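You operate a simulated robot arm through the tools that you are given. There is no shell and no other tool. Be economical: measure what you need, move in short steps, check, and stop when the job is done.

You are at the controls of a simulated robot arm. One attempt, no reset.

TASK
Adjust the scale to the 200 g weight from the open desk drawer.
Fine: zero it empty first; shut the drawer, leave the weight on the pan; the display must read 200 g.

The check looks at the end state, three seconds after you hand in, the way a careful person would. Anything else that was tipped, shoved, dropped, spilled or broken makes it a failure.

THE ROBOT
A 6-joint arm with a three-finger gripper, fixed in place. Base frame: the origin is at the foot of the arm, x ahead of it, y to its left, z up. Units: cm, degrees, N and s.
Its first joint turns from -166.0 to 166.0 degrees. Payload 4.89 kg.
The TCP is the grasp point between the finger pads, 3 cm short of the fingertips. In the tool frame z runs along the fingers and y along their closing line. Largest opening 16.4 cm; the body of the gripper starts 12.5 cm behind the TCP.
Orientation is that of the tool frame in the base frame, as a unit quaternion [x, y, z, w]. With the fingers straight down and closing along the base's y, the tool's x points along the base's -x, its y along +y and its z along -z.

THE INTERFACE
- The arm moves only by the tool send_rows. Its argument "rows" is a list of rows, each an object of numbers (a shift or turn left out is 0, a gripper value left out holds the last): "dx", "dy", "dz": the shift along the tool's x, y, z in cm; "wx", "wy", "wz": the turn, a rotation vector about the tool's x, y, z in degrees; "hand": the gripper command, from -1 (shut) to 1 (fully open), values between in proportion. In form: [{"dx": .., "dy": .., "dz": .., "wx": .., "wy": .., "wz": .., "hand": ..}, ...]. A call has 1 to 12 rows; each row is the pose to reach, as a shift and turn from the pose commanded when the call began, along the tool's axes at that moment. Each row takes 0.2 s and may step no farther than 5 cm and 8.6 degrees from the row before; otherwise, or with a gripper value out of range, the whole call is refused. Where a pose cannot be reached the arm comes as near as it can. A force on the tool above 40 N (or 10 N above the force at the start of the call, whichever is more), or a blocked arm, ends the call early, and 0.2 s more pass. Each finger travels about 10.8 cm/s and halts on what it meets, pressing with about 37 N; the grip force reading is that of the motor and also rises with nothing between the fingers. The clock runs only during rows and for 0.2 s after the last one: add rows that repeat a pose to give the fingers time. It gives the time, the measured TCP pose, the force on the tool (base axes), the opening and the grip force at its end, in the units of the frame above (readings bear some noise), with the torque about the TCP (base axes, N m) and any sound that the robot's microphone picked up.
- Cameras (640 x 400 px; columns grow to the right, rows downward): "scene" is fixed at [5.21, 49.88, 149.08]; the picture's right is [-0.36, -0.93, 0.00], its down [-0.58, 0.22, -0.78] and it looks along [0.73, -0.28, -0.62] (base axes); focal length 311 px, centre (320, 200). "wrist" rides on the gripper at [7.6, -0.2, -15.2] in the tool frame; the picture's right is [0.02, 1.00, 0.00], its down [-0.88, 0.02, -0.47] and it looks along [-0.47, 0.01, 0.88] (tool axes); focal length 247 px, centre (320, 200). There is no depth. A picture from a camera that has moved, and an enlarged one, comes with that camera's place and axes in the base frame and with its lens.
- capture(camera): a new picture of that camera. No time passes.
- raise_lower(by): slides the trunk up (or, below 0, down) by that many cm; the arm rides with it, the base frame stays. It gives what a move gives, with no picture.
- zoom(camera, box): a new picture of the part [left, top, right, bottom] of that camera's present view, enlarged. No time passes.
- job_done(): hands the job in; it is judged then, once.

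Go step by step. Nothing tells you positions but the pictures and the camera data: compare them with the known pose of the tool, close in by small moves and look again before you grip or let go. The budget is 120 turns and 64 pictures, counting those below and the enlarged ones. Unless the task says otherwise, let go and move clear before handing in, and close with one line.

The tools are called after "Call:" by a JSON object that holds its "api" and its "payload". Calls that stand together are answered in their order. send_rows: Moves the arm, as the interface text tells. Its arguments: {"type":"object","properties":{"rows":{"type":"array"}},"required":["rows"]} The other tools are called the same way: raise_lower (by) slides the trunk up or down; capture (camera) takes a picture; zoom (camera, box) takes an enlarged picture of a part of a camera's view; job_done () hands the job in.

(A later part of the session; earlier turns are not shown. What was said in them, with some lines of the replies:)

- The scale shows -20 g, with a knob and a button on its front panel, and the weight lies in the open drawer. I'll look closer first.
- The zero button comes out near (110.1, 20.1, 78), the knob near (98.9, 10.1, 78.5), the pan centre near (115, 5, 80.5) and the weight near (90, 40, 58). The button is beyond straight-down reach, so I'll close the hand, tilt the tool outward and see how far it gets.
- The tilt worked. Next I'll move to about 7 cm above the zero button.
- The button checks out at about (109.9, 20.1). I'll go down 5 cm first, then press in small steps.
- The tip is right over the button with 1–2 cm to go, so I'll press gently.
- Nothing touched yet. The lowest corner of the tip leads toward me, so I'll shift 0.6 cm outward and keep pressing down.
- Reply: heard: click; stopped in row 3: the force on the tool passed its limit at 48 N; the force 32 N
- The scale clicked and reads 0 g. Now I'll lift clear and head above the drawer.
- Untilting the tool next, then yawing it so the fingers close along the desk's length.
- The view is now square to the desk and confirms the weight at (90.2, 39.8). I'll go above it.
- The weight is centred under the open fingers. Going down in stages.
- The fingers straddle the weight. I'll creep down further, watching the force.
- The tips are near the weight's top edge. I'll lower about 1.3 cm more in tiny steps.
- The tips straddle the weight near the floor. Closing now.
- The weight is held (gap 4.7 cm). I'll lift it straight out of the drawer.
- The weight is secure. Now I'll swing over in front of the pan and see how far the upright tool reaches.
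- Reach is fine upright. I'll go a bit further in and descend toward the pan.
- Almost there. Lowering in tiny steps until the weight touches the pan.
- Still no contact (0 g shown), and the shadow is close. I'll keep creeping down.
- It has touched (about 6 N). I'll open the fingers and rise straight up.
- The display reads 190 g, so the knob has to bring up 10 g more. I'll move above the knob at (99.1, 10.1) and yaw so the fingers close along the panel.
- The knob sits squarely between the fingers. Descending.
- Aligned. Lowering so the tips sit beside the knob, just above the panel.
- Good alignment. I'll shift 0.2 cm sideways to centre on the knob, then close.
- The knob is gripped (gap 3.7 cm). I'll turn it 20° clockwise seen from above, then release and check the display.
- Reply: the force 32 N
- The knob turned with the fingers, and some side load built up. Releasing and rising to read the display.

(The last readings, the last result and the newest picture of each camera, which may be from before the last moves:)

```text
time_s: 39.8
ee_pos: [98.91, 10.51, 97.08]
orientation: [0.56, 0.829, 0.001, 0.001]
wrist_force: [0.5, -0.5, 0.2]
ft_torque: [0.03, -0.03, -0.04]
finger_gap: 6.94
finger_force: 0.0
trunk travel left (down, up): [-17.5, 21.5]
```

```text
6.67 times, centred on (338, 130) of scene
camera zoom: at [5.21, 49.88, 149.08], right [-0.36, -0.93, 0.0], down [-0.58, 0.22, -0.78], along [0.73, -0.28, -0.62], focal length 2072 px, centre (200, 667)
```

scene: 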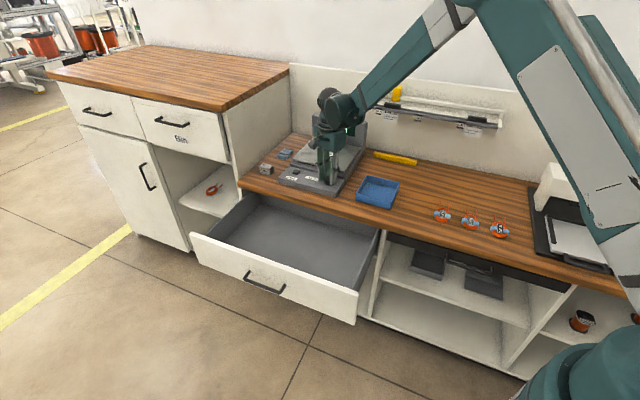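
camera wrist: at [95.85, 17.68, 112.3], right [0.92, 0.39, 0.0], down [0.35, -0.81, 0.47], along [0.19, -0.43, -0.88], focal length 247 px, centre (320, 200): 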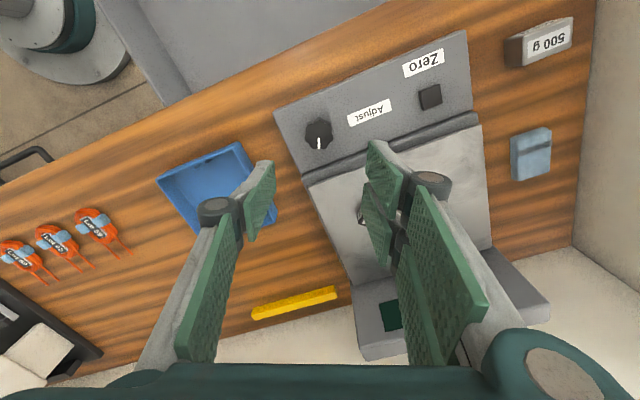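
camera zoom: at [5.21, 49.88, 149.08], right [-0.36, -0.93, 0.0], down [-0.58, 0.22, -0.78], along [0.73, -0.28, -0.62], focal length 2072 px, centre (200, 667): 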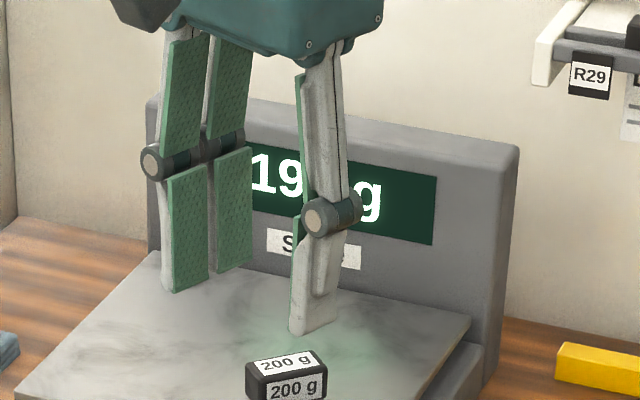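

The display is partly hidden, so I'll rise a bit more and yaw back.

Call:
{"api": "send_rows", "payload": {"rows": [{"dz": -4, "wz": -7}, {"dz": -8, "wz": -14}, {"dz": -10, "wz": -20}, {"dz": -10, "wz": -20}]}}

Call:
{"api": "zoom", "payload": {"camera": "scene", "box": [280, 105, 376, 165]}}

```text
time_s: 40.8
ee_pos: [98.75, 10.36, 107.26]
orientation: [0.406, 0.914, 0.001, 0.001]
wrist_force: [0.2, 0.4, 0.3]
ft_torque: [0.03, -0.06, 0.0]
finger_gap: 6.97
finger_force: 0.1
trunk travel left (down, up): [-17.5, 21.5]
```

```text
6.67 times, centred on (328, 135) of scene
camera zoom: at [5.21, 49.88, 149.08], right [-0.36, -0.93, 0.0], down [-0.58, 0.22, -0.78], along [0.73, -0.28, -0.62], focal length 2072 px, centre (267, 633)
```

zoom: 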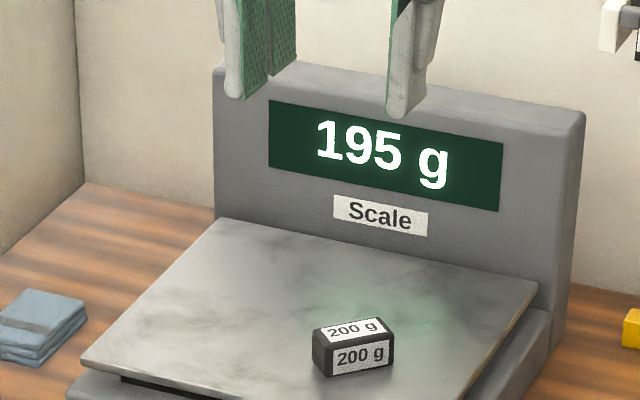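

It reads 195 g, so 20° gives +5 g and another 20° is needed. I'll regrip the knob at the same relative angle and turn on.

Call:
{"api": "send_rows", "payload": {"rows": [{"dy": -0.25, "dz": 4, "wz": 7}, {"dy": -0.25, "dz": 8, "wz": 14}, {"dy": -0.25, "dz": 12, "wz": 20}, {"dy": -0.25, "dz": 16.5, "wz": 20}, {"dy": -0.25, "dz": 20.5, "wz": 20}, {"dy": -0.25, "dz": 23.5, "wz": 20}, {"dy": -0.25, "dz": 25.2, "wz": 20}, {"dy": -0.25, "dz": 26.1, "wz": 20}, {"dy": -0.25, "dz": 26.1, "wz": 20}]}}

Call:
{"api": "capture", "payload": {"camera": "wrist"}}

```text
time_s: 42.8
ee_pos: [98.68, 10.28, 80.84]
orientation: [0.56, 0.829, 0.001, 0.001]
wrist_force: [-1.6, -0.8, -0.1]
ft_torque: [-0.04, 0.0, 0.01]
finger_gap: 6.95
finger_force: 0.0
trunk travel left (down, up): [-17.5, 21.5]
```

```text
20 pictures are left
camera wrist: at [95.65, 17.39, 96.11], right [0.92, 0.39, 0.0], down [0.35, -0.81, 0.47], along [0.19, -0.43, -0.88], focal length 247 px, centre (320, 200)
```

wrist: 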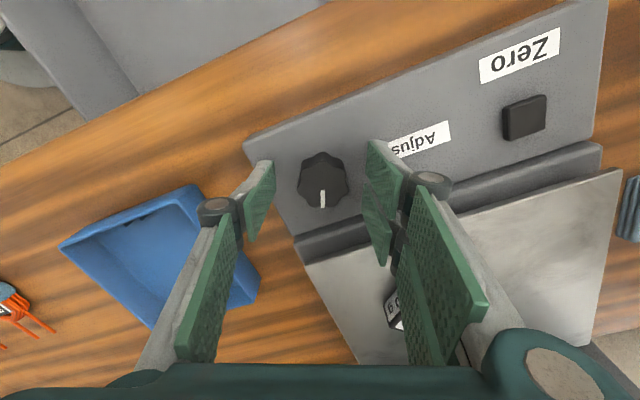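

Well centred. Closing and turning another 20° clockwise.

Call:
{"api": "send_rows", "payload": {"rows": [{"dy": 0.1, "hand": -0.4}, {"dy": 0.1, "hand": -0.6}, {"dy": 0.1, "hand": -1}, {"dy": 0.1, "hand": -1}, {"dy": 0.1, "wz": 5}, {"dy": 0.1, "wz": 10}, {"dy": 0.1, "wz": 15}, {"dy": 0.1, "wz": 20}, {"dy": 0.1, "wz": 20}]}}

Call:
{"api": "send_rows", "payload": {"rows": [{"hand": -0.4}, {"hand": -0.15}, {"hand": -0.15}, {"dz": -4}, {"dz": -8}, {"dz": -12}, {"dz": -16}, {"dz": -20}, {"dz": -24}, {"dz": -27}, {"dz": -27}]}}

Call:
{"api": "zoom", "payload": {"camera": "scene", "box": [280, 105, 376, 165]}}

```text
time_s: 44.6
ee_pos: [98.95, 10.33, 80.97]
orientation: [0.685, 0.728, 0.002, 0.002]
wrist_force: [3.9, 2.2, 1.7]
ft_torque: [-0.14, -0.33, 0.05]
finger_gap: 3.69
finger_force: 45.8
trunk travel left (down, up): [-17.5, 21.5]
stopped in row 8: the force on the tool passed its limit at 41 N (the readings are from after the stop); the commanded pose is now the measured one
```

```text
time_s: 47.0
ee_pos: [98.81, 10.27, 108.06]
orientation: [0.685, 0.728, 0.002, 0.001]
wrist_force: [-0.2, -1.0, 1.0]
ft_torque: [-0.01, -0.06, -0.03]
finger_gap: 6.96
finger_force: 0.1
trunk travel left (down, up): [-17.5, 21.5]
```

```text
6.67 times, centred on (328, 135) of scene
camera zoom: at [5.21, 49.88, 149.08], right [-0.36, -0.93, 0.0], down [-0.58, 0.22, -0.78], along [0.73, -0.28, -0.62], focal length 2072 px, centre (267, 633)
```

zoom: 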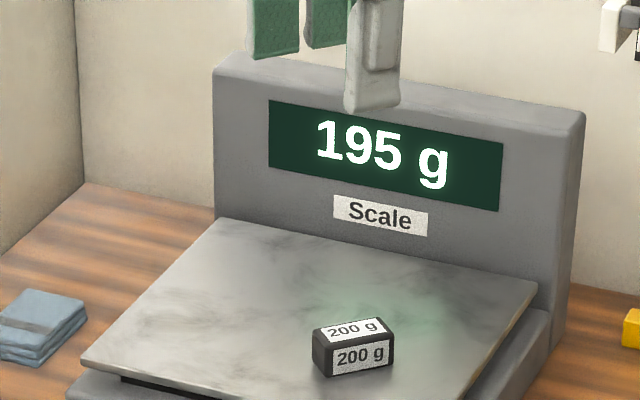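

Still 195 g. The display may step by 5 g, or the knob slipped, so I'll check the pointer.

Call:
{"api": "zoom", "payload": {"camera": "scene", "box": [300, 160, 348, 190]}}

Call:
{"api": "capture", "payload": {"camera": "wrist"}}

```text
13.33 times, centred on (324, 175) of scene
camera zoom: at [5.21, 49.88, 149.08], right [-0.36, -0.93, 0.0], down [-0.58, 0.22, -0.78], along [0.73, -0.28, -0.62], focal length 4145 px, centre (267, 533)
```

zoom: 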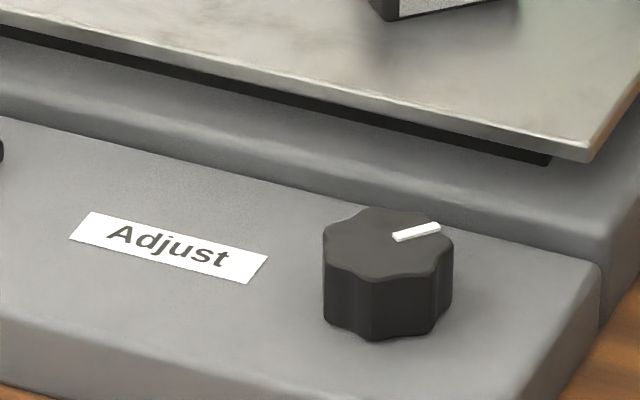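

```text
17 pictures are left
camera wrist: at [98.02, 17.96, 123.31], right [1.0, 0.08, 0.0], down [0.07, -0.88, 0.47], along [0.04, -0.47, -0.88], focal length 247 px, centre (320, 200)
```

wrist: 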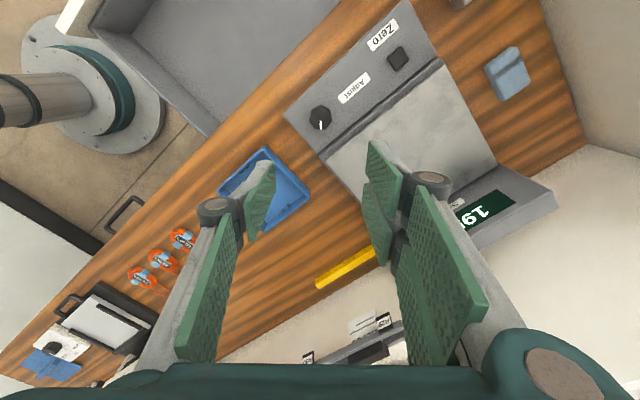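

The knob did turn, so the display steps by 5 g. I'll regrip and turn another 18°.

Call:
{"api": "send_rows", "payload": {"rows": [{"dy": 0.1, "dz": 4.5}, {"dy": 0.1, "dz": 9}, {"dy": 0.1, "dz": 13.5}, {"dy": 0.1, "dz": 18}, {"dy": 0.1, "dz": 22}, {"dy": 0.1, "dz": 25}, {"dy": 0.1, "dz": 26.9}, {"dy": 0.1, "dz": 26.9}]}}

Call:
{"api": "send_rows", "payload": {"rows": [{"hand": -0.4}, {"hand": -0.6}, {"hand": -1}, {"hand": -1}, {"wz": 4}, {"wz": 8}, {"wz": 12}, {"wz": 16}, {"wz": 18}]}}

Call:
{"api": "send_rows", "payload": {"rows": [{"hand": -0.4}, {"hand": -0.15}, {"hand": -0.15}, {"dz": -4}, {"dz": -8}, {"dz": -12}, {"dz": -16}, {"dz": -20}, {"dz": -24}, {"dz": -27}, {"dz": -27}]}}

Call:
{"api": "zoom", "payload": {"camera": "scene", "box": [270, 105, 398, 185]}}

```text
time_s: 48.8
ee_pos: [99.02, 10.23, 81.11]
orientation: [0.685, 0.728, 0.002, 0.002]
wrist_force: [-0.7, -0.7, -0.9]
ft_torque: [-0.01, 0.04, 0.0]
finger_gap: 6.98
finger_force: 0.1
trunk travel left (down, up): [-17.5, 21.5]
```

```text
time_s: 50.8
ee_pos: [99.02, 10.18, 81.18]
orientation: [0.791, 0.612, 0.002, 0.002]
wrist_force: [-4.5, -12.7, 7.2]
ft_torque: [-0.92, 0.38, 0.0]
finger_gap: 3.67
finger_force: 44.9
trunk travel left (down, up): [-17.5, 21.5]
```

```text
time_s: 53.2
ee_pos: [98.77, 10.09, 108.08]
orientation: [0.791, 0.612, 0.002, 0.001]
wrist_force: [0.0, 0.8, -0.3]
ft_torque: [0.02, -0.04, 0.02]
finger_gap: 6.99
finger_force: 0.0
trunk travel left (down, up): [-17.5, 21.5]
```

```text
5.00 times, centred on (334, 145) of scene
camera zoom: at [5.21, 49.88, 149.08], right [-0.36, -0.93, 0.0], down [-0.58, 0.22, -0.78], along [0.73, -0.28, -0.62], focal length 1554 px, centre (250, 475)
```

zoom: 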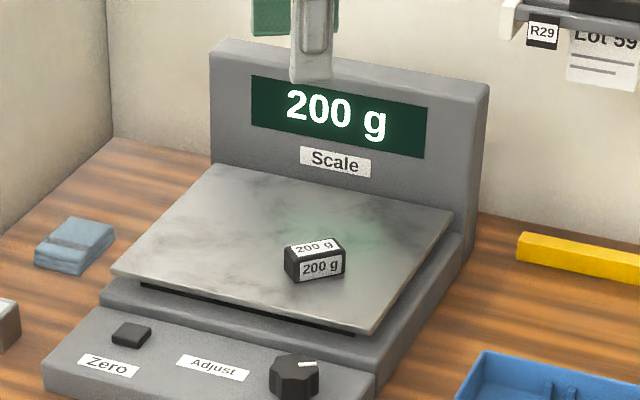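

It reads 200 g with the weight on the pan. Now the drawer: I'll face the tool square to its front, open wide to straddle the handle, and move out in front at height.

Call:
{"api": "send_rows", "payload": {"rows": [{"wz": -8.2}, {"wz": -16.4}, {"wz": -24.6}, {"wz": -32.8}, {"wz": -41}, {"wz": -49.2}, {"wz": -56.4}, {"wz": -56.4}]}}

Call:
{"api": "send_rows", "payload": {"rows": [{"dx": 4.6, "dy": 0.2}, {"dx": 9.2, "dy": 0.3}, {"dx": 13.8, "dy": 0.5}, {"dx": 18.4, "dy": 0.7, "hand": 1}, {"dx": 23, "dy": 0.8}, {"dx": 27.6, "dy": 1, "wy": -5}, {"dx": 32.2, "dy": 1.2, "wy": -10}, {"dx": 36.8, "dy": 1.4, "wy": -15}, {"dx": 41.4, "dy": 1.5, "wy": -20}, {"dx": 45.6, "dy": 1.66, "wy": -25}, {"dx": 45.6, "dy": 1.66, "wy": -25}]}}

Call:
{"api": "capture", "payload": {"camera": "wrist"}}

Call:
{"api": "capture", "payload": {"camera": "scene"}}

```text
time_s: 55.0
ee_pos: [98.9, 10.28, 108.0]
orientation: [0.407, 0.913, 0.001, 0.001]
wrist_force: [-0.7, -1.1, -0.3]
ft_torque: [0.01, 0.01, -0.04]
finger_gap: 6.97
finger_force: 0.0
trunk travel left (down, up): [-17.5, 21.5]
```

```text
time_s: 57.4
ee_pos: [69.75, 45.42, 108.03]
orientation: [0.398, 0.891, -0.088, 0.2]
wrist_force: [-0.4, -0.4, -0.6]
ft_torque: [-0.03, -0.01, 0.0]
finger_gap: 16.4
finger_force: 0.1
trunk travel left (down, up): [-17.5, 21.5]
```

```text
15 pictures are left
camera wrist: at [60.62, 55.43, 118.52], right [0.73, 0.68, -0.01], down [0.41, -0.43, 0.8], along [0.55, -0.59, -0.6], focal length 247 px, centre (320, 200)
```

wrist: 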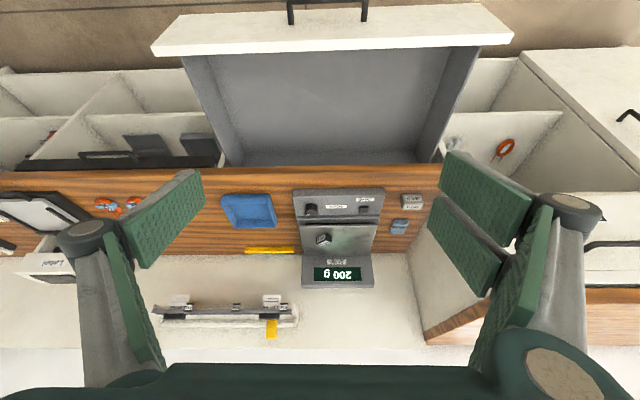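

```text
14 pictures are left
```

scene: 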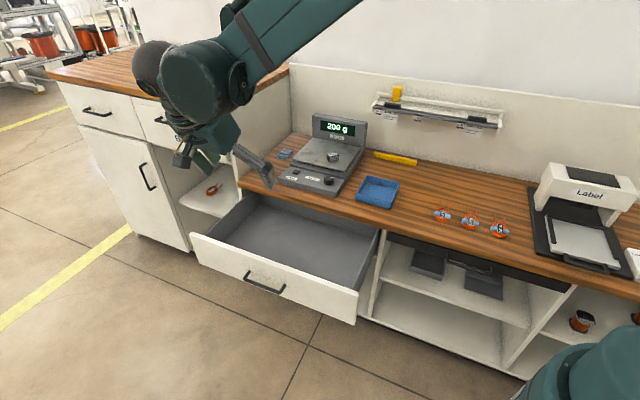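

The tool is square to the drawer and centred on the handle. I'll back off 2 cm and descend in front of the panel.

Call:
{"api": "send_rows", "payload": {"rows": [{"dx": 1.81, "dy": 0.8, "dz": -0.85}, {"dx": 3.81, "dy": 0.8, "dz": 3.4}, {"dx": 5.81, "dy": 0.8, "dz": 7.7}, {"dx": 7.81, "dy": 0.8, "dz": 12.0}, {"dx": 9.81, "dy": 0.8, "dz": 16.3}, {"dx": 11.81, "dy": 0.8, "dz": 20.6}, {"dx": 13.81, "dy": 0.8, "dz": 24.9}, {"dx": 15.7, "dy": 0.8, "dz": 28.95}, {"dx": 17.57, "dy": 0.8, "dz": 32.95}, {"dx": 17.57, "dy": 0.8, "dz": 32.95}]}}

Call:
{"api": "capture", "payload": {"camera": "wrist"}}

Call:
{"api": "zoom", "payload": {"camera": "scene", "box": [140, 150, 380, 300]}}

```text
time_s: 59.6
ee_pos: [69.07, 47.35, 70.55]
orientation: [0.398, 0.891, -0.087, 0.198]
wrist_force: [0.3, -0.5, -1.4]
ft_torque: [-0.01, -0.02, -0.02]
finger_gap: 16.41
finger_force: 0.1
trunk travel left (down, up): [-17.5, 21.5]
```

```text
13 pictures are left
camera wrist: at [60.02, 57.3, 81.13], right [0.73, 0.68, -0.01], down [0.41, -0.43, 0.8], along [0.54, -0.59, -0.6], focal length 247 px, centre (320, 200)
```

wrist: 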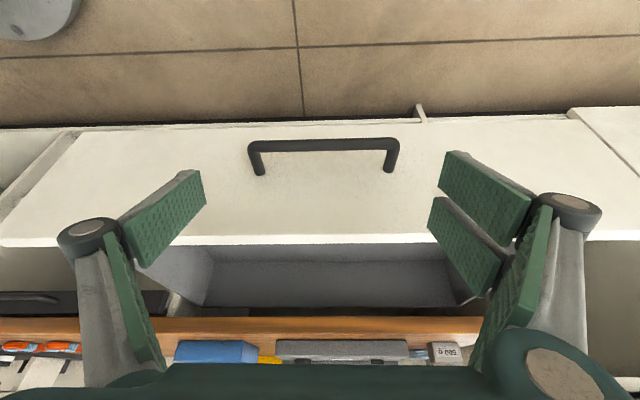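

```text
2.67 times, centred on (260, 225) of scene
camera zoom: at [5.21, 49.88, 149.08], right [-0.36, -0.93, 0.0], down [-0.58, 0.22, -0.78], along [0.73, -0.28, -0.62], focal length 829 px, centre (480, 133)
```

zoom: 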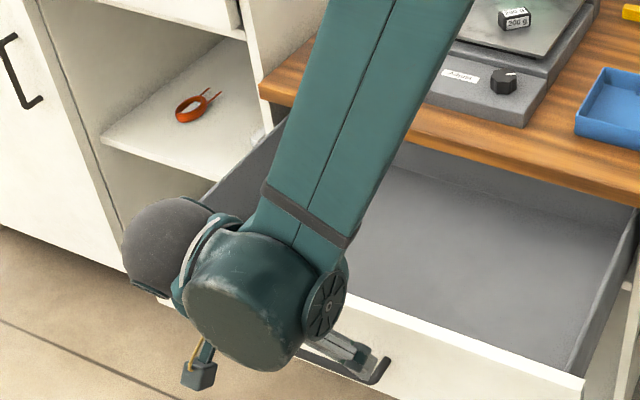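

The fingers straddle the handle just in front of the panel. Pushing begins, gently.

Call:
{"api": "send_rows", "payload": {"rows": [{"dx": -1.36, "dz": 0.63}, {"dx": -2.72, "dz": 1.27}, {"dx": -3.62, "dz": 1.69}, {"dx": -4.53, "dz": 2.11}, {"dx": -5.44, "dz": 2.54}, {"dx": -6.34, "dz": 2.96}, {"dx": -7.25, "dz": 3.38}, {"dx": -8.15, "dz": 3.8}, {"dx": -9.06, "dz": 4.23}, {"dx": -9.97, "dz": 4.65}, {"dx": -10.87, "dz": 5.07}]}}

Call:
{"api": "zoom", "payload": {"camera": "scene", "box": [140, 150, 380, 300]}}

```text
time_s: 62.0
ee_pos: [77.22, 38.53, 70.67]
orientation: [0.4, 0.89, -0.088, 0.199]
wrist_force: [-0.2, -0.1, 0.5]
ft_torque: [0.01, -0.15, -0.01]
finger_gap: 16.4
finger_force: 0.0
trunk travel left (down, up): [-17.5, 21.5]
```

```text
2.67 times, centred on (260, 225) of scene
camera zoom: at [5.21, 49.88, 149.08], right [-0.36, -0.93, 0.0], down [-0.58, 0.22, -0.78], along [0.73, -0.28, -0.62], focal length 829 px, centre (480, 133)
```

zoom: 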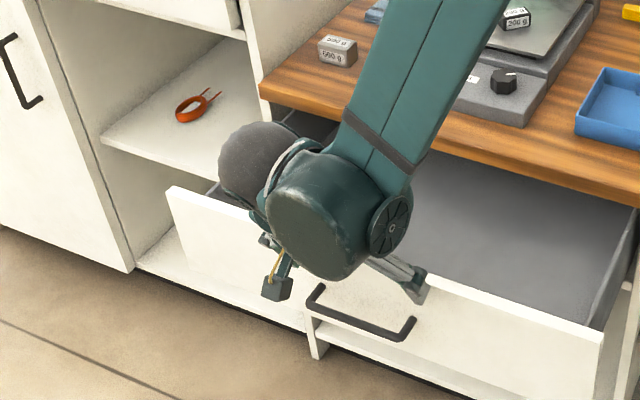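

The drawer is sliding smoothly. Continuing.

Call:
{"api": "send_rows", "payload": {"rows": [{"dx": -1.36, "dz": 0.63}, {"dx": -2.72, "dz": 1.27}, {"dx": -4.08, "dz": 1.9}, {"dx": -5.44, "dz": 2.54}, {"dx": -6.8, "dz": 3.17}, {"dx": -8.15, "dz": 3.8}, {"dx": -9.5, "dz": 4.44}, {"dx": -10.87, "dz": 5.07}, {"dx": -12.2, "dz": 5.7}, {"dx": -13.6, "dz": 6.34}, {"dx": -14.5, "dz": 6.76}]}}

Call:
{"api": "capture", "payload": {"camera": "wrist"}}

Call:
{"api": "zoom", "payload": {"camera": "scene", "box": [180, 90, 420, 240]}}

```text
time_s: 64.4
ee_pos: [87.78, 26.53, 70.85]
orientation: [0.397, 0.892, -0.086, 0.2]
wrist_force: [0.4, -0.8, 1.1]
ft_torque: [0.01, -0.11, -0.09]
finger_gap: 16.41
finger_force: 0.1
trunk travel left (down, up): [-17.5, 21.5]
```

```text
10 pictures are left
camera wrist: at [78.72, 36.5, 81.31], right [0.73, 0.68, -0.01], down [0.41, -0.43, 0.8], along [0.55, -0.59, -0.6], focal length 247 px, centre (320, 200)
```

wrist: 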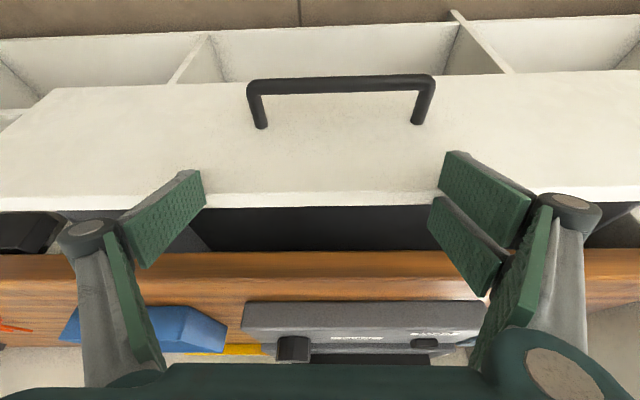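

```text
2.67 times, centred on (300, 165) of scene
camera zoom: at [5.21, 49.88, 149.08], right [-0.36, -0.93, 0.0], down [-0.58, 0.22, -0.78], along [0.73, -0.28, -0.62], focal length 829 px, centre (373, 293)
```

zoom: 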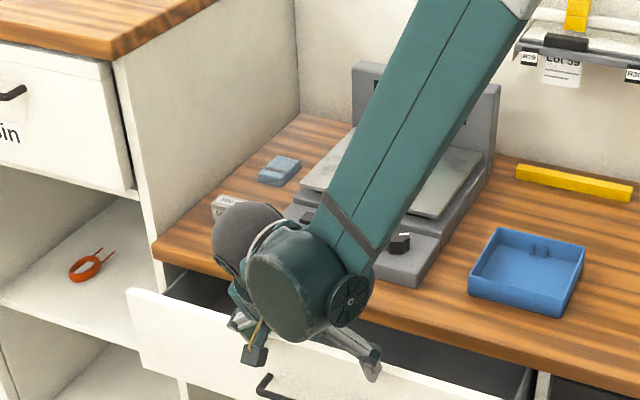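

About 7 cm remain. Pushing the last bit slowly until it seats.

Call:
{"api": "send_rows", "payload": {"rows": [{"dx": -0.9, "dz": 0.42}, {"dx": -1.8, "dz": 0.84}, {"dx": -2.7, "dz": 1.26}, {"dx": -3.6, "dz": 1.68}, {"dx": -4.3, "dz": 2.0}, {"dx": -5.0, "dz": 2.33}, {"dx": -5.6, "dz": 2.6}, {"dx": -6.2, "dz": 2.9}, {"dx": -6.8, "dz": 3.17}, {"dx": -7.4, "dz": 3.45}, {"dx": -8.0, "dz": 3.73}]}}

Call:
{"api": "capture", "payload": {"camera": "wrist"}}

```text
time_s: 65.9
ee_pos: [91.19, 22.74, 70.7]
orientation: [0.395, 0.893, -0.086, 0.198]
wrist_force: [-5.3, 9.1, 8.7]
ft_torque: [-0.04, -0.27, 0.82]
finger_gap: 16.44
finger_force: 0.6
trunk travel left (down, up): [-17.5, 21.5]
stopped in row 7: the force on the tool passed its limit at 48 N (the readings are from after the stop); the commanded pose is now the measured one
```

```text
8 pictures are left
camera wrist: at [82.18, 32.65, 81.33], right [0.73, 0.69, -0.01], down [0.42, -0.43, 0.8], along [0.55, -0.58, -0.6], focal length 247 px, centre (320, 200)
```

wrist: 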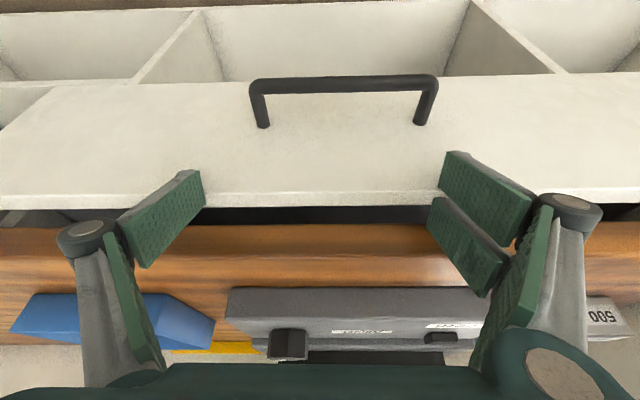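

Something stopped the push at 48 N. I need to see whether the drawer is fully home.

Call:
{"api": "zoom", "payload": {"camera": "scene", "box": [216, 160, 392, 270]}}

```text
3.64 times, centred on (304, 215) of scene
camera zoom: at [5.21, 49.88, 149.08], right [-0.36, -0.93, 0.0], down [-0.58, 0.22, -0.78], along [0.73, -0.28, -0.62], focal length 1130 px, centre (378, 146)
```

zoom: 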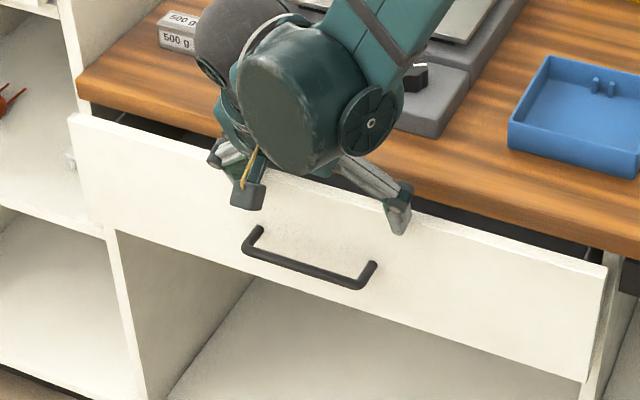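

The drawer is still 2–3 cm open, and a knuckle probably met the desk edge. I'll back off, tilt more so only the tips lead, go lower and recentre on the handle.

Call:
{"api": "send_rows", "payload": {"rows": [{"dx": 1.8, "dz": -0.85}, {"dx": 3.62, "dz": -1.69}, {"dx": 5.4, "dz": -2.5}, {"dx": 5.4, "dy": 1.0, "dz": -2.5, "wy": -7}, {"dx": 5.4, "dy": 1.6, "dz": -2.5, "wy": -14}, {"dx": 5.4, "dy": 1.6, "dz": -2.5, "wy": -21}, {"dx": 5.4, "dy": 1.6, "dz": -2.5, "wy": -27}, {"dx": 5.9, "dy": 1.6, "dz": -1.4, "wy": -27}, {"dx": 6.25, "dy": 1.6, "dz": -0.7, "wy": -27}, {"dx": 6.25, "dy": 1.6, "dz": -0.7, "wy": -27}]}}

Call:
{"api": "capture", "payload": {"camera": "wrist"}}

```text
time_s: 67.7
ee_pos: [88.75, 28.17, 70.37]
orientation: [0.365, 0.82, -0.175, 0.405]
wrist_force: [3.3, 4.6, 26.6]
ft_torque: [1.39, -1.73, 0.12]
finger_gap: 16.46
finger_force: 0.2
trunk travel left (down, up): [-17.5, 21.5]
stopped in row 8: the force on the tool passed its limit at 60 N (the readings are from after the stop); the commanded pose is now the measured one
```

```text
6 pictures are left
camera wrist: at [77.32, 40.64, 73.54], right [0.73, 0.68, -0.01], down [0.12, -0.11, 0.99], along [0.67, -0.72, -0.16], focal length 247 px, centre (320, 200)
```

wrist: 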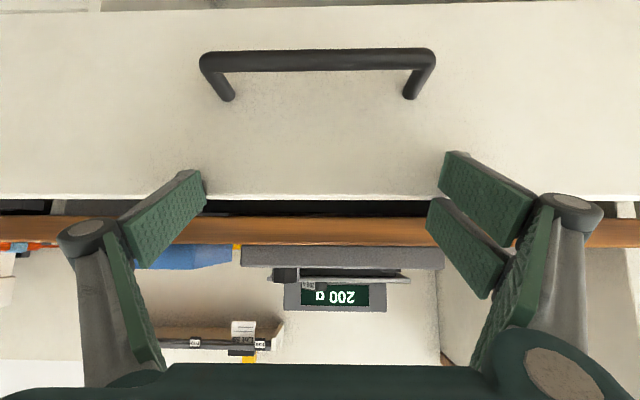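

A finger came down on the handle, which is wider than I judged. I'll lift off, back out, close the hand, and shift to the plain panel area right of the handle to push there.

Call:
{"api": "send_rows", "payload": {"rows": [{"dx": -1.58, "dz": -1.22}, {"dx": 0.25, "dz": -3.6}, {"dx": 1.47, "dz": -5.18}, {"dx": 1.47, "dy": -4.3, "dz": -5.18, "hand": -1}, {"dx": 1.47, "dy": -8.6, "dz": -5.18}, {"dx": 1.47, "dy": -12.9, "dz": -5.18}, {"dx": 1.47, "dy": -16.9, "dz": -5.18}, {"dx": 3.2, "dy": -16.9, "dz": -3.8}, {"dx": 5.03, "dy": -16.9, "dz": -2.43}, {"dx": 5.03, "dy": -16.9, "dz": -2.43}]}}

Call:
{"api": "capture", "payload": {"camera": "wrist"}}

```text
time_s: 69.9
ee_pos: [78.54, 24.78, 72.58]
orientation: [0.365, 0.82, -0.176, 0.404]
wrist_force: [-1.3, -0.5, 0.7]
ft_torque: [0.1, -0.03, 0.08]
finger_gap: 0.0
finger_force: 36.8
out of reach, approached as far as the arm can: row 6, 7, 8, 9, 10
trunk travel left (down, up): [-17.5, 21.5]
```

```text
5 pictures are left
camera wrist: at [67.13, 37.06, 75.8], right [0.73, 0.68, -0.01], down [0.12, -0.11, 0.99], along [0.67, -0.72, -0.17], focal length 247 px, centre (320, 200)
```

wrist: 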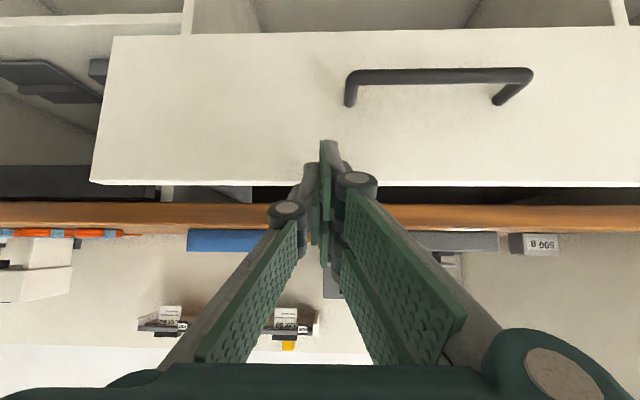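

This spot is too close in for the folded arm. I'll raise the trunk so the arm can stretch downward, then retry.

Call:
{"api": "raise_lower", "payload": {"by": 10}}

```text
time_s: 71.2
ee_pos: [78.4, 24.65, 82.42]
orientation: [0.365, 0.82, -0.176, 0.403]
wrist_force: [0.3, 0.5, -0.8]
ft_torque: [-0.03, -0.01, -0.02]
finger_gap: 0.0
finger_force: 37.2
trunk travel left (down, up): [-27.5, 11.5]
```

Call:
{"api": "send_rows", "payload": {"rows": [{"dx": 0}, {"dx": 0}]}}

```text
time_s: 71.8
ee_pos: [78.51, 24.67, 82.42]
orientation: [0.365, 0.82, -0.176, 0.404]
wrist_force: [-0.6, 0.6, -0.2]
ft_torque: [-0.04, 0.01, -0.02]
finger_gap: 0.01
finger_force: 36.8
trunk travel left (down, up): [-27.5, 11.5]
```

Call:
{"api": "send_rows", "payload": {"rows": [{"dx": 2.8, "dy": -0.6, "dz": 2.15}, {"dx": 5.6, "dy": -1.3, "dz": 4.3}, {"dx": 8.4, "dy": -1.3, "dz": 6.45}, {"dx": 11.17, "dy": -1.3, "dz": 8.6}, {"dx": 11.17, "dy": -1.3, "dz": 8.6}]}}

```text
time_s: 73.0
ee_pos: [83.11, 27.75, 70.89]
orientation: [0.365, 0.82, -0.177, 0.403]
wrist_force: [0.2, 0.2, -0.3]
ft_torque: [-0.03, 0.01, -0.01]
finger_gap: 0.01
finger_force: 37.4
out of reach, approached as far as the arm can: row 1, 2, 3, 4, 5
trunk travel left (down, up): [-27.5, 11.5]
```

I'm not sure the drawer is really still open, so I'll check its right end against the cabinet wall.

Call:
{"api": "zoom", "payload": {"camera": "scene", "box": [220, 170, 412, 290]}}

```text
3.33 times, centred on (316, 230) of scene
camera zoom: at [5.21, 49.88, 149.08], right [-0.36, -0.93, 0.0], down [-0.58, 0.22, -0.78], along [0.73, -0.28, -0.62], focal length 1036 px, centre (333, 100)
```

zoom: 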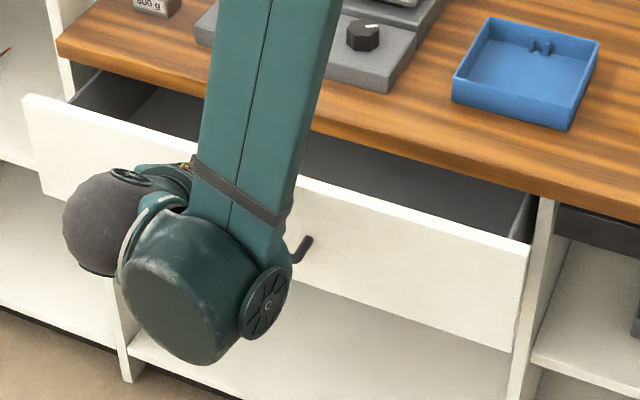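

The drawer has coasted back about 6 cm since the first push. It must have bounced off its stop when hit. I'll re-approach at the panel centre above the handle and push slowly, holding at the end.

Call:
{"api": "send_rows", "payload": {"rows": [{"dy": 3}, {"dy": 6}, {"dx": 1.6, "dy": 6, "dz": 1.25}, {"dx": 3.3, "dy": 6, "dz": 2.5}, {"dx": 3.3, "dy": 6, "dz": 2.5}]}}

```text
time_s: 74.2
ee_pos: [87.36, 31.99, 67.03]
orientation: [0.365, 0.82, -0.177, 0.403]
wrist_force: [-0.2, 0.5, 0.0]
ft_torque: [-0.04, -0.01, 0.0]
finger_gap: 0.0
finger_force: 37.7
trunk travel left (down, up): [-27.5, 11.5]
```

Call:
{"api": "send_rows", "payload": {"rows": [{"dx": -0.92, "dz": 1.19}, {"dx": -1.83, "dz": 2.38}, {"dx": -2.14, "dz": 2.77}, {"dx": -2.44, "dz": 3.17}, {"dx": -2.68, "dz": 3.48}, {"dx": -2.93, "dz": 3.8}, {"dx": -3.17, "dz": 4.12}, {"dx": -3.42, "dz": 4.44}, {"dx": -3.66, "dz": 4.75}, {"dx": -3.9, "dz": 5.07}, {"dx": -4.15, "dz": 5.39}, {"dx": -4.39, "dz": 5.7}]}}

Call:
{"api": "send_rows", "payload": {"rows": [{"dx": -0.12, "dz": 0.16}, {"dx": -0.24, "dz": 0.32}, {"dx": -0.37, "dz": 0.48}, {"dx": -0.49, "dz": 0.63}, {"dx": -0.61, "dz": 0.79}, {"dx": -0.73, "dz": 0.95}, {"dx": -0.85, "dz": 1.11}, {"dx": -0.98, "dz": 1.27}, {"dx": -1.1, "dz": 1.43}, {"dx": -1.22, "dz": 1.58}]}}

```text
time_s: 76.8
ee_pos: [92.31, 26.61, 67.18]
orientation: [0.365, 0.821, -0.175, 0.403]
wrist_force: [-0.6, -0.2, 0.4]
ft_torque: [0.02, -0.02, -0.01]
finger_gap: 0.0
finger_force: 37.7
trunk travel left (down, up): [-27.5, 11.5]
```

```text
time_s: 79.0
ee_pos: [93.51, 25.28, 67.15]
orientation: [0.365, 0.821, -0.176, 0.402]
wrist_force: [-31.8, 13.9, -5.1]
ft_torque: [0.01, -0.01, -0.43]
finger_gap: 0.02
finger_force: 37.3
trunk travel left (down, up): [-27.5, 11.5]
```

The force rose to about 32 N against a firm stop. I'll check whether it's closed.

Call:
{"api": "zoom", "payload": {"camera": "scene", "box": [220, 160, 412, 280]}}

```text
3.33 times, centred on (316, 220) of scene
camera zoom: at [5.21, 49.88, 149.08], right [-0.36, -0.93, 0.0], down [-0.58, 0.22, -0.78], along [0.73, -0.28, -0.62], focal length 1036 px, centre (333, 133)
```

zoom: 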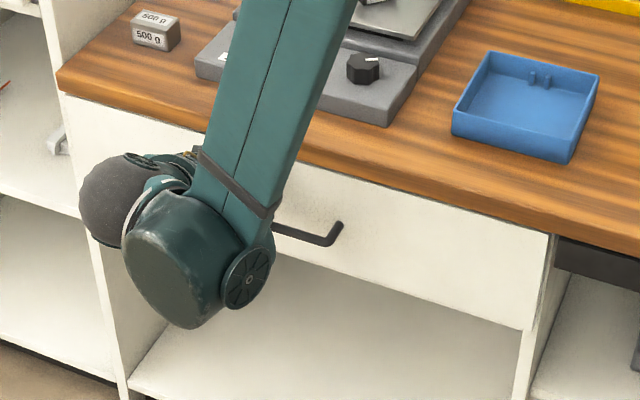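

The drawer is fully shut, flush under the desk edge. I'll ease off slowly so it doesn't rebound, then back away.

Call:
{"api": "send_rows", "payload": {"rows": [{"dx": 0.06, "dz": -0.08}, {"dx": 0.12, "dz": -0.16}, {"dx": 0.18, "dz": -0.24}, {"dx": 0.24, "dz": -0.32}, {"dx": 0.31, "dz": -0.4}, {"dx": 0.37, "dz": -0.48}, {"dx": 0.49, "dz": -0.63}, {"dx": 0.61, "dz": -0.79}, {"dx": 0.61, "dz": -0.79}, {"dx": 1.2, "dz": -1.6}, {"dx": 2.4, "dz": -3.2}]}}

Call:
{"api": "send_rows", "payload": {"rows": [{"dx": 2.1, "dz": -2.8}, {"dx": 4.2, "dz": -5.6}, {"dx": 5.5, "dz": -7.1}, {"dx": 3.0, "dz": -9.0}, {"dx": 0.0, "dz": -11.4}, {"dx": -3.0, "dz": -13.8}, {"dx": -6.0, "dz": -16.2}, {"dx": -6.0, "dz": -16.2}]}}

Call:
{"api": "capture", "payload": {"camera": "scene"}}

```text
time_s: 81.4
ee_pos: [91.02, 27.79, 67.21]
orientation: [0.365, 0.821, -0.176, 0.403]
wrist_force: [0.8, -0.2, -0.1]
ft_torque: [-0.02, 0.05, 0.0]
finger_gap: 0.01
finger_force: 36.9
trunk travel left (down, up): [-27.5, 11.5]
```

```text
time_s: 83.2
ee_pos: [84.79, 34.64, 81.79]
orientation: [0.365, 0.821, -0.176, 0.403]
wrist_force: [0.5, 0.9, 0.6]
ft_torque: [0.07, 0.03, 0.03]
finger_gap: 0.0
finger_force: 37.1
trunk travel left (down, up): [-27.5, 11.5]
```

```text
2 pictures are left
```

scene: 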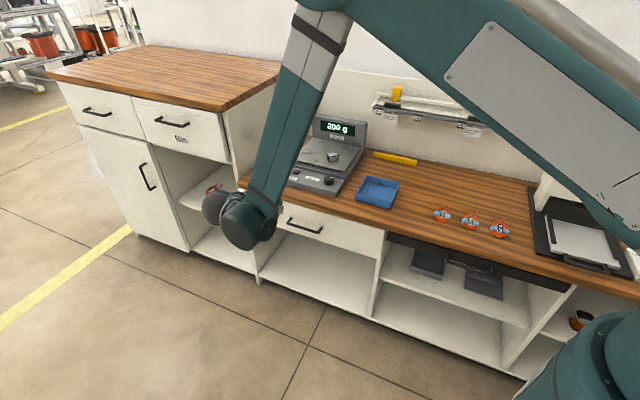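

The drawer has stayed shut and the scale seems to read 200 g. One close look to confirm.

Call:
{"api": "zoom", "payload": {"camera": "scene", "box": [240, 105, 400, 265]}}

```text
2.50 times, centred on (320, 185) of scene
camera zoom: at [5.21, 49.88, 149.08], right [-0.36, -0.93, 0.0], down [-0.58, 0.22, -0.78], along [0.73, -0.28, -0.62], focal length 777 px, centre (320, 238)
```

zoom: 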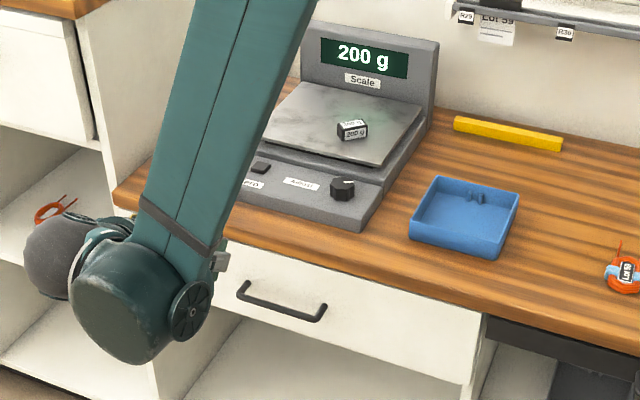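

The display reads 200 g, the weight is on the pan, the drawer is shut and the arm is clear. Handing in.

Call:
{"api": "job_done", "payload": {}}

```text
The job is handed in.
```

The scale was zeroed empty and adjusted to read 200 g with the weight left on the pan, and the drawer is shut.
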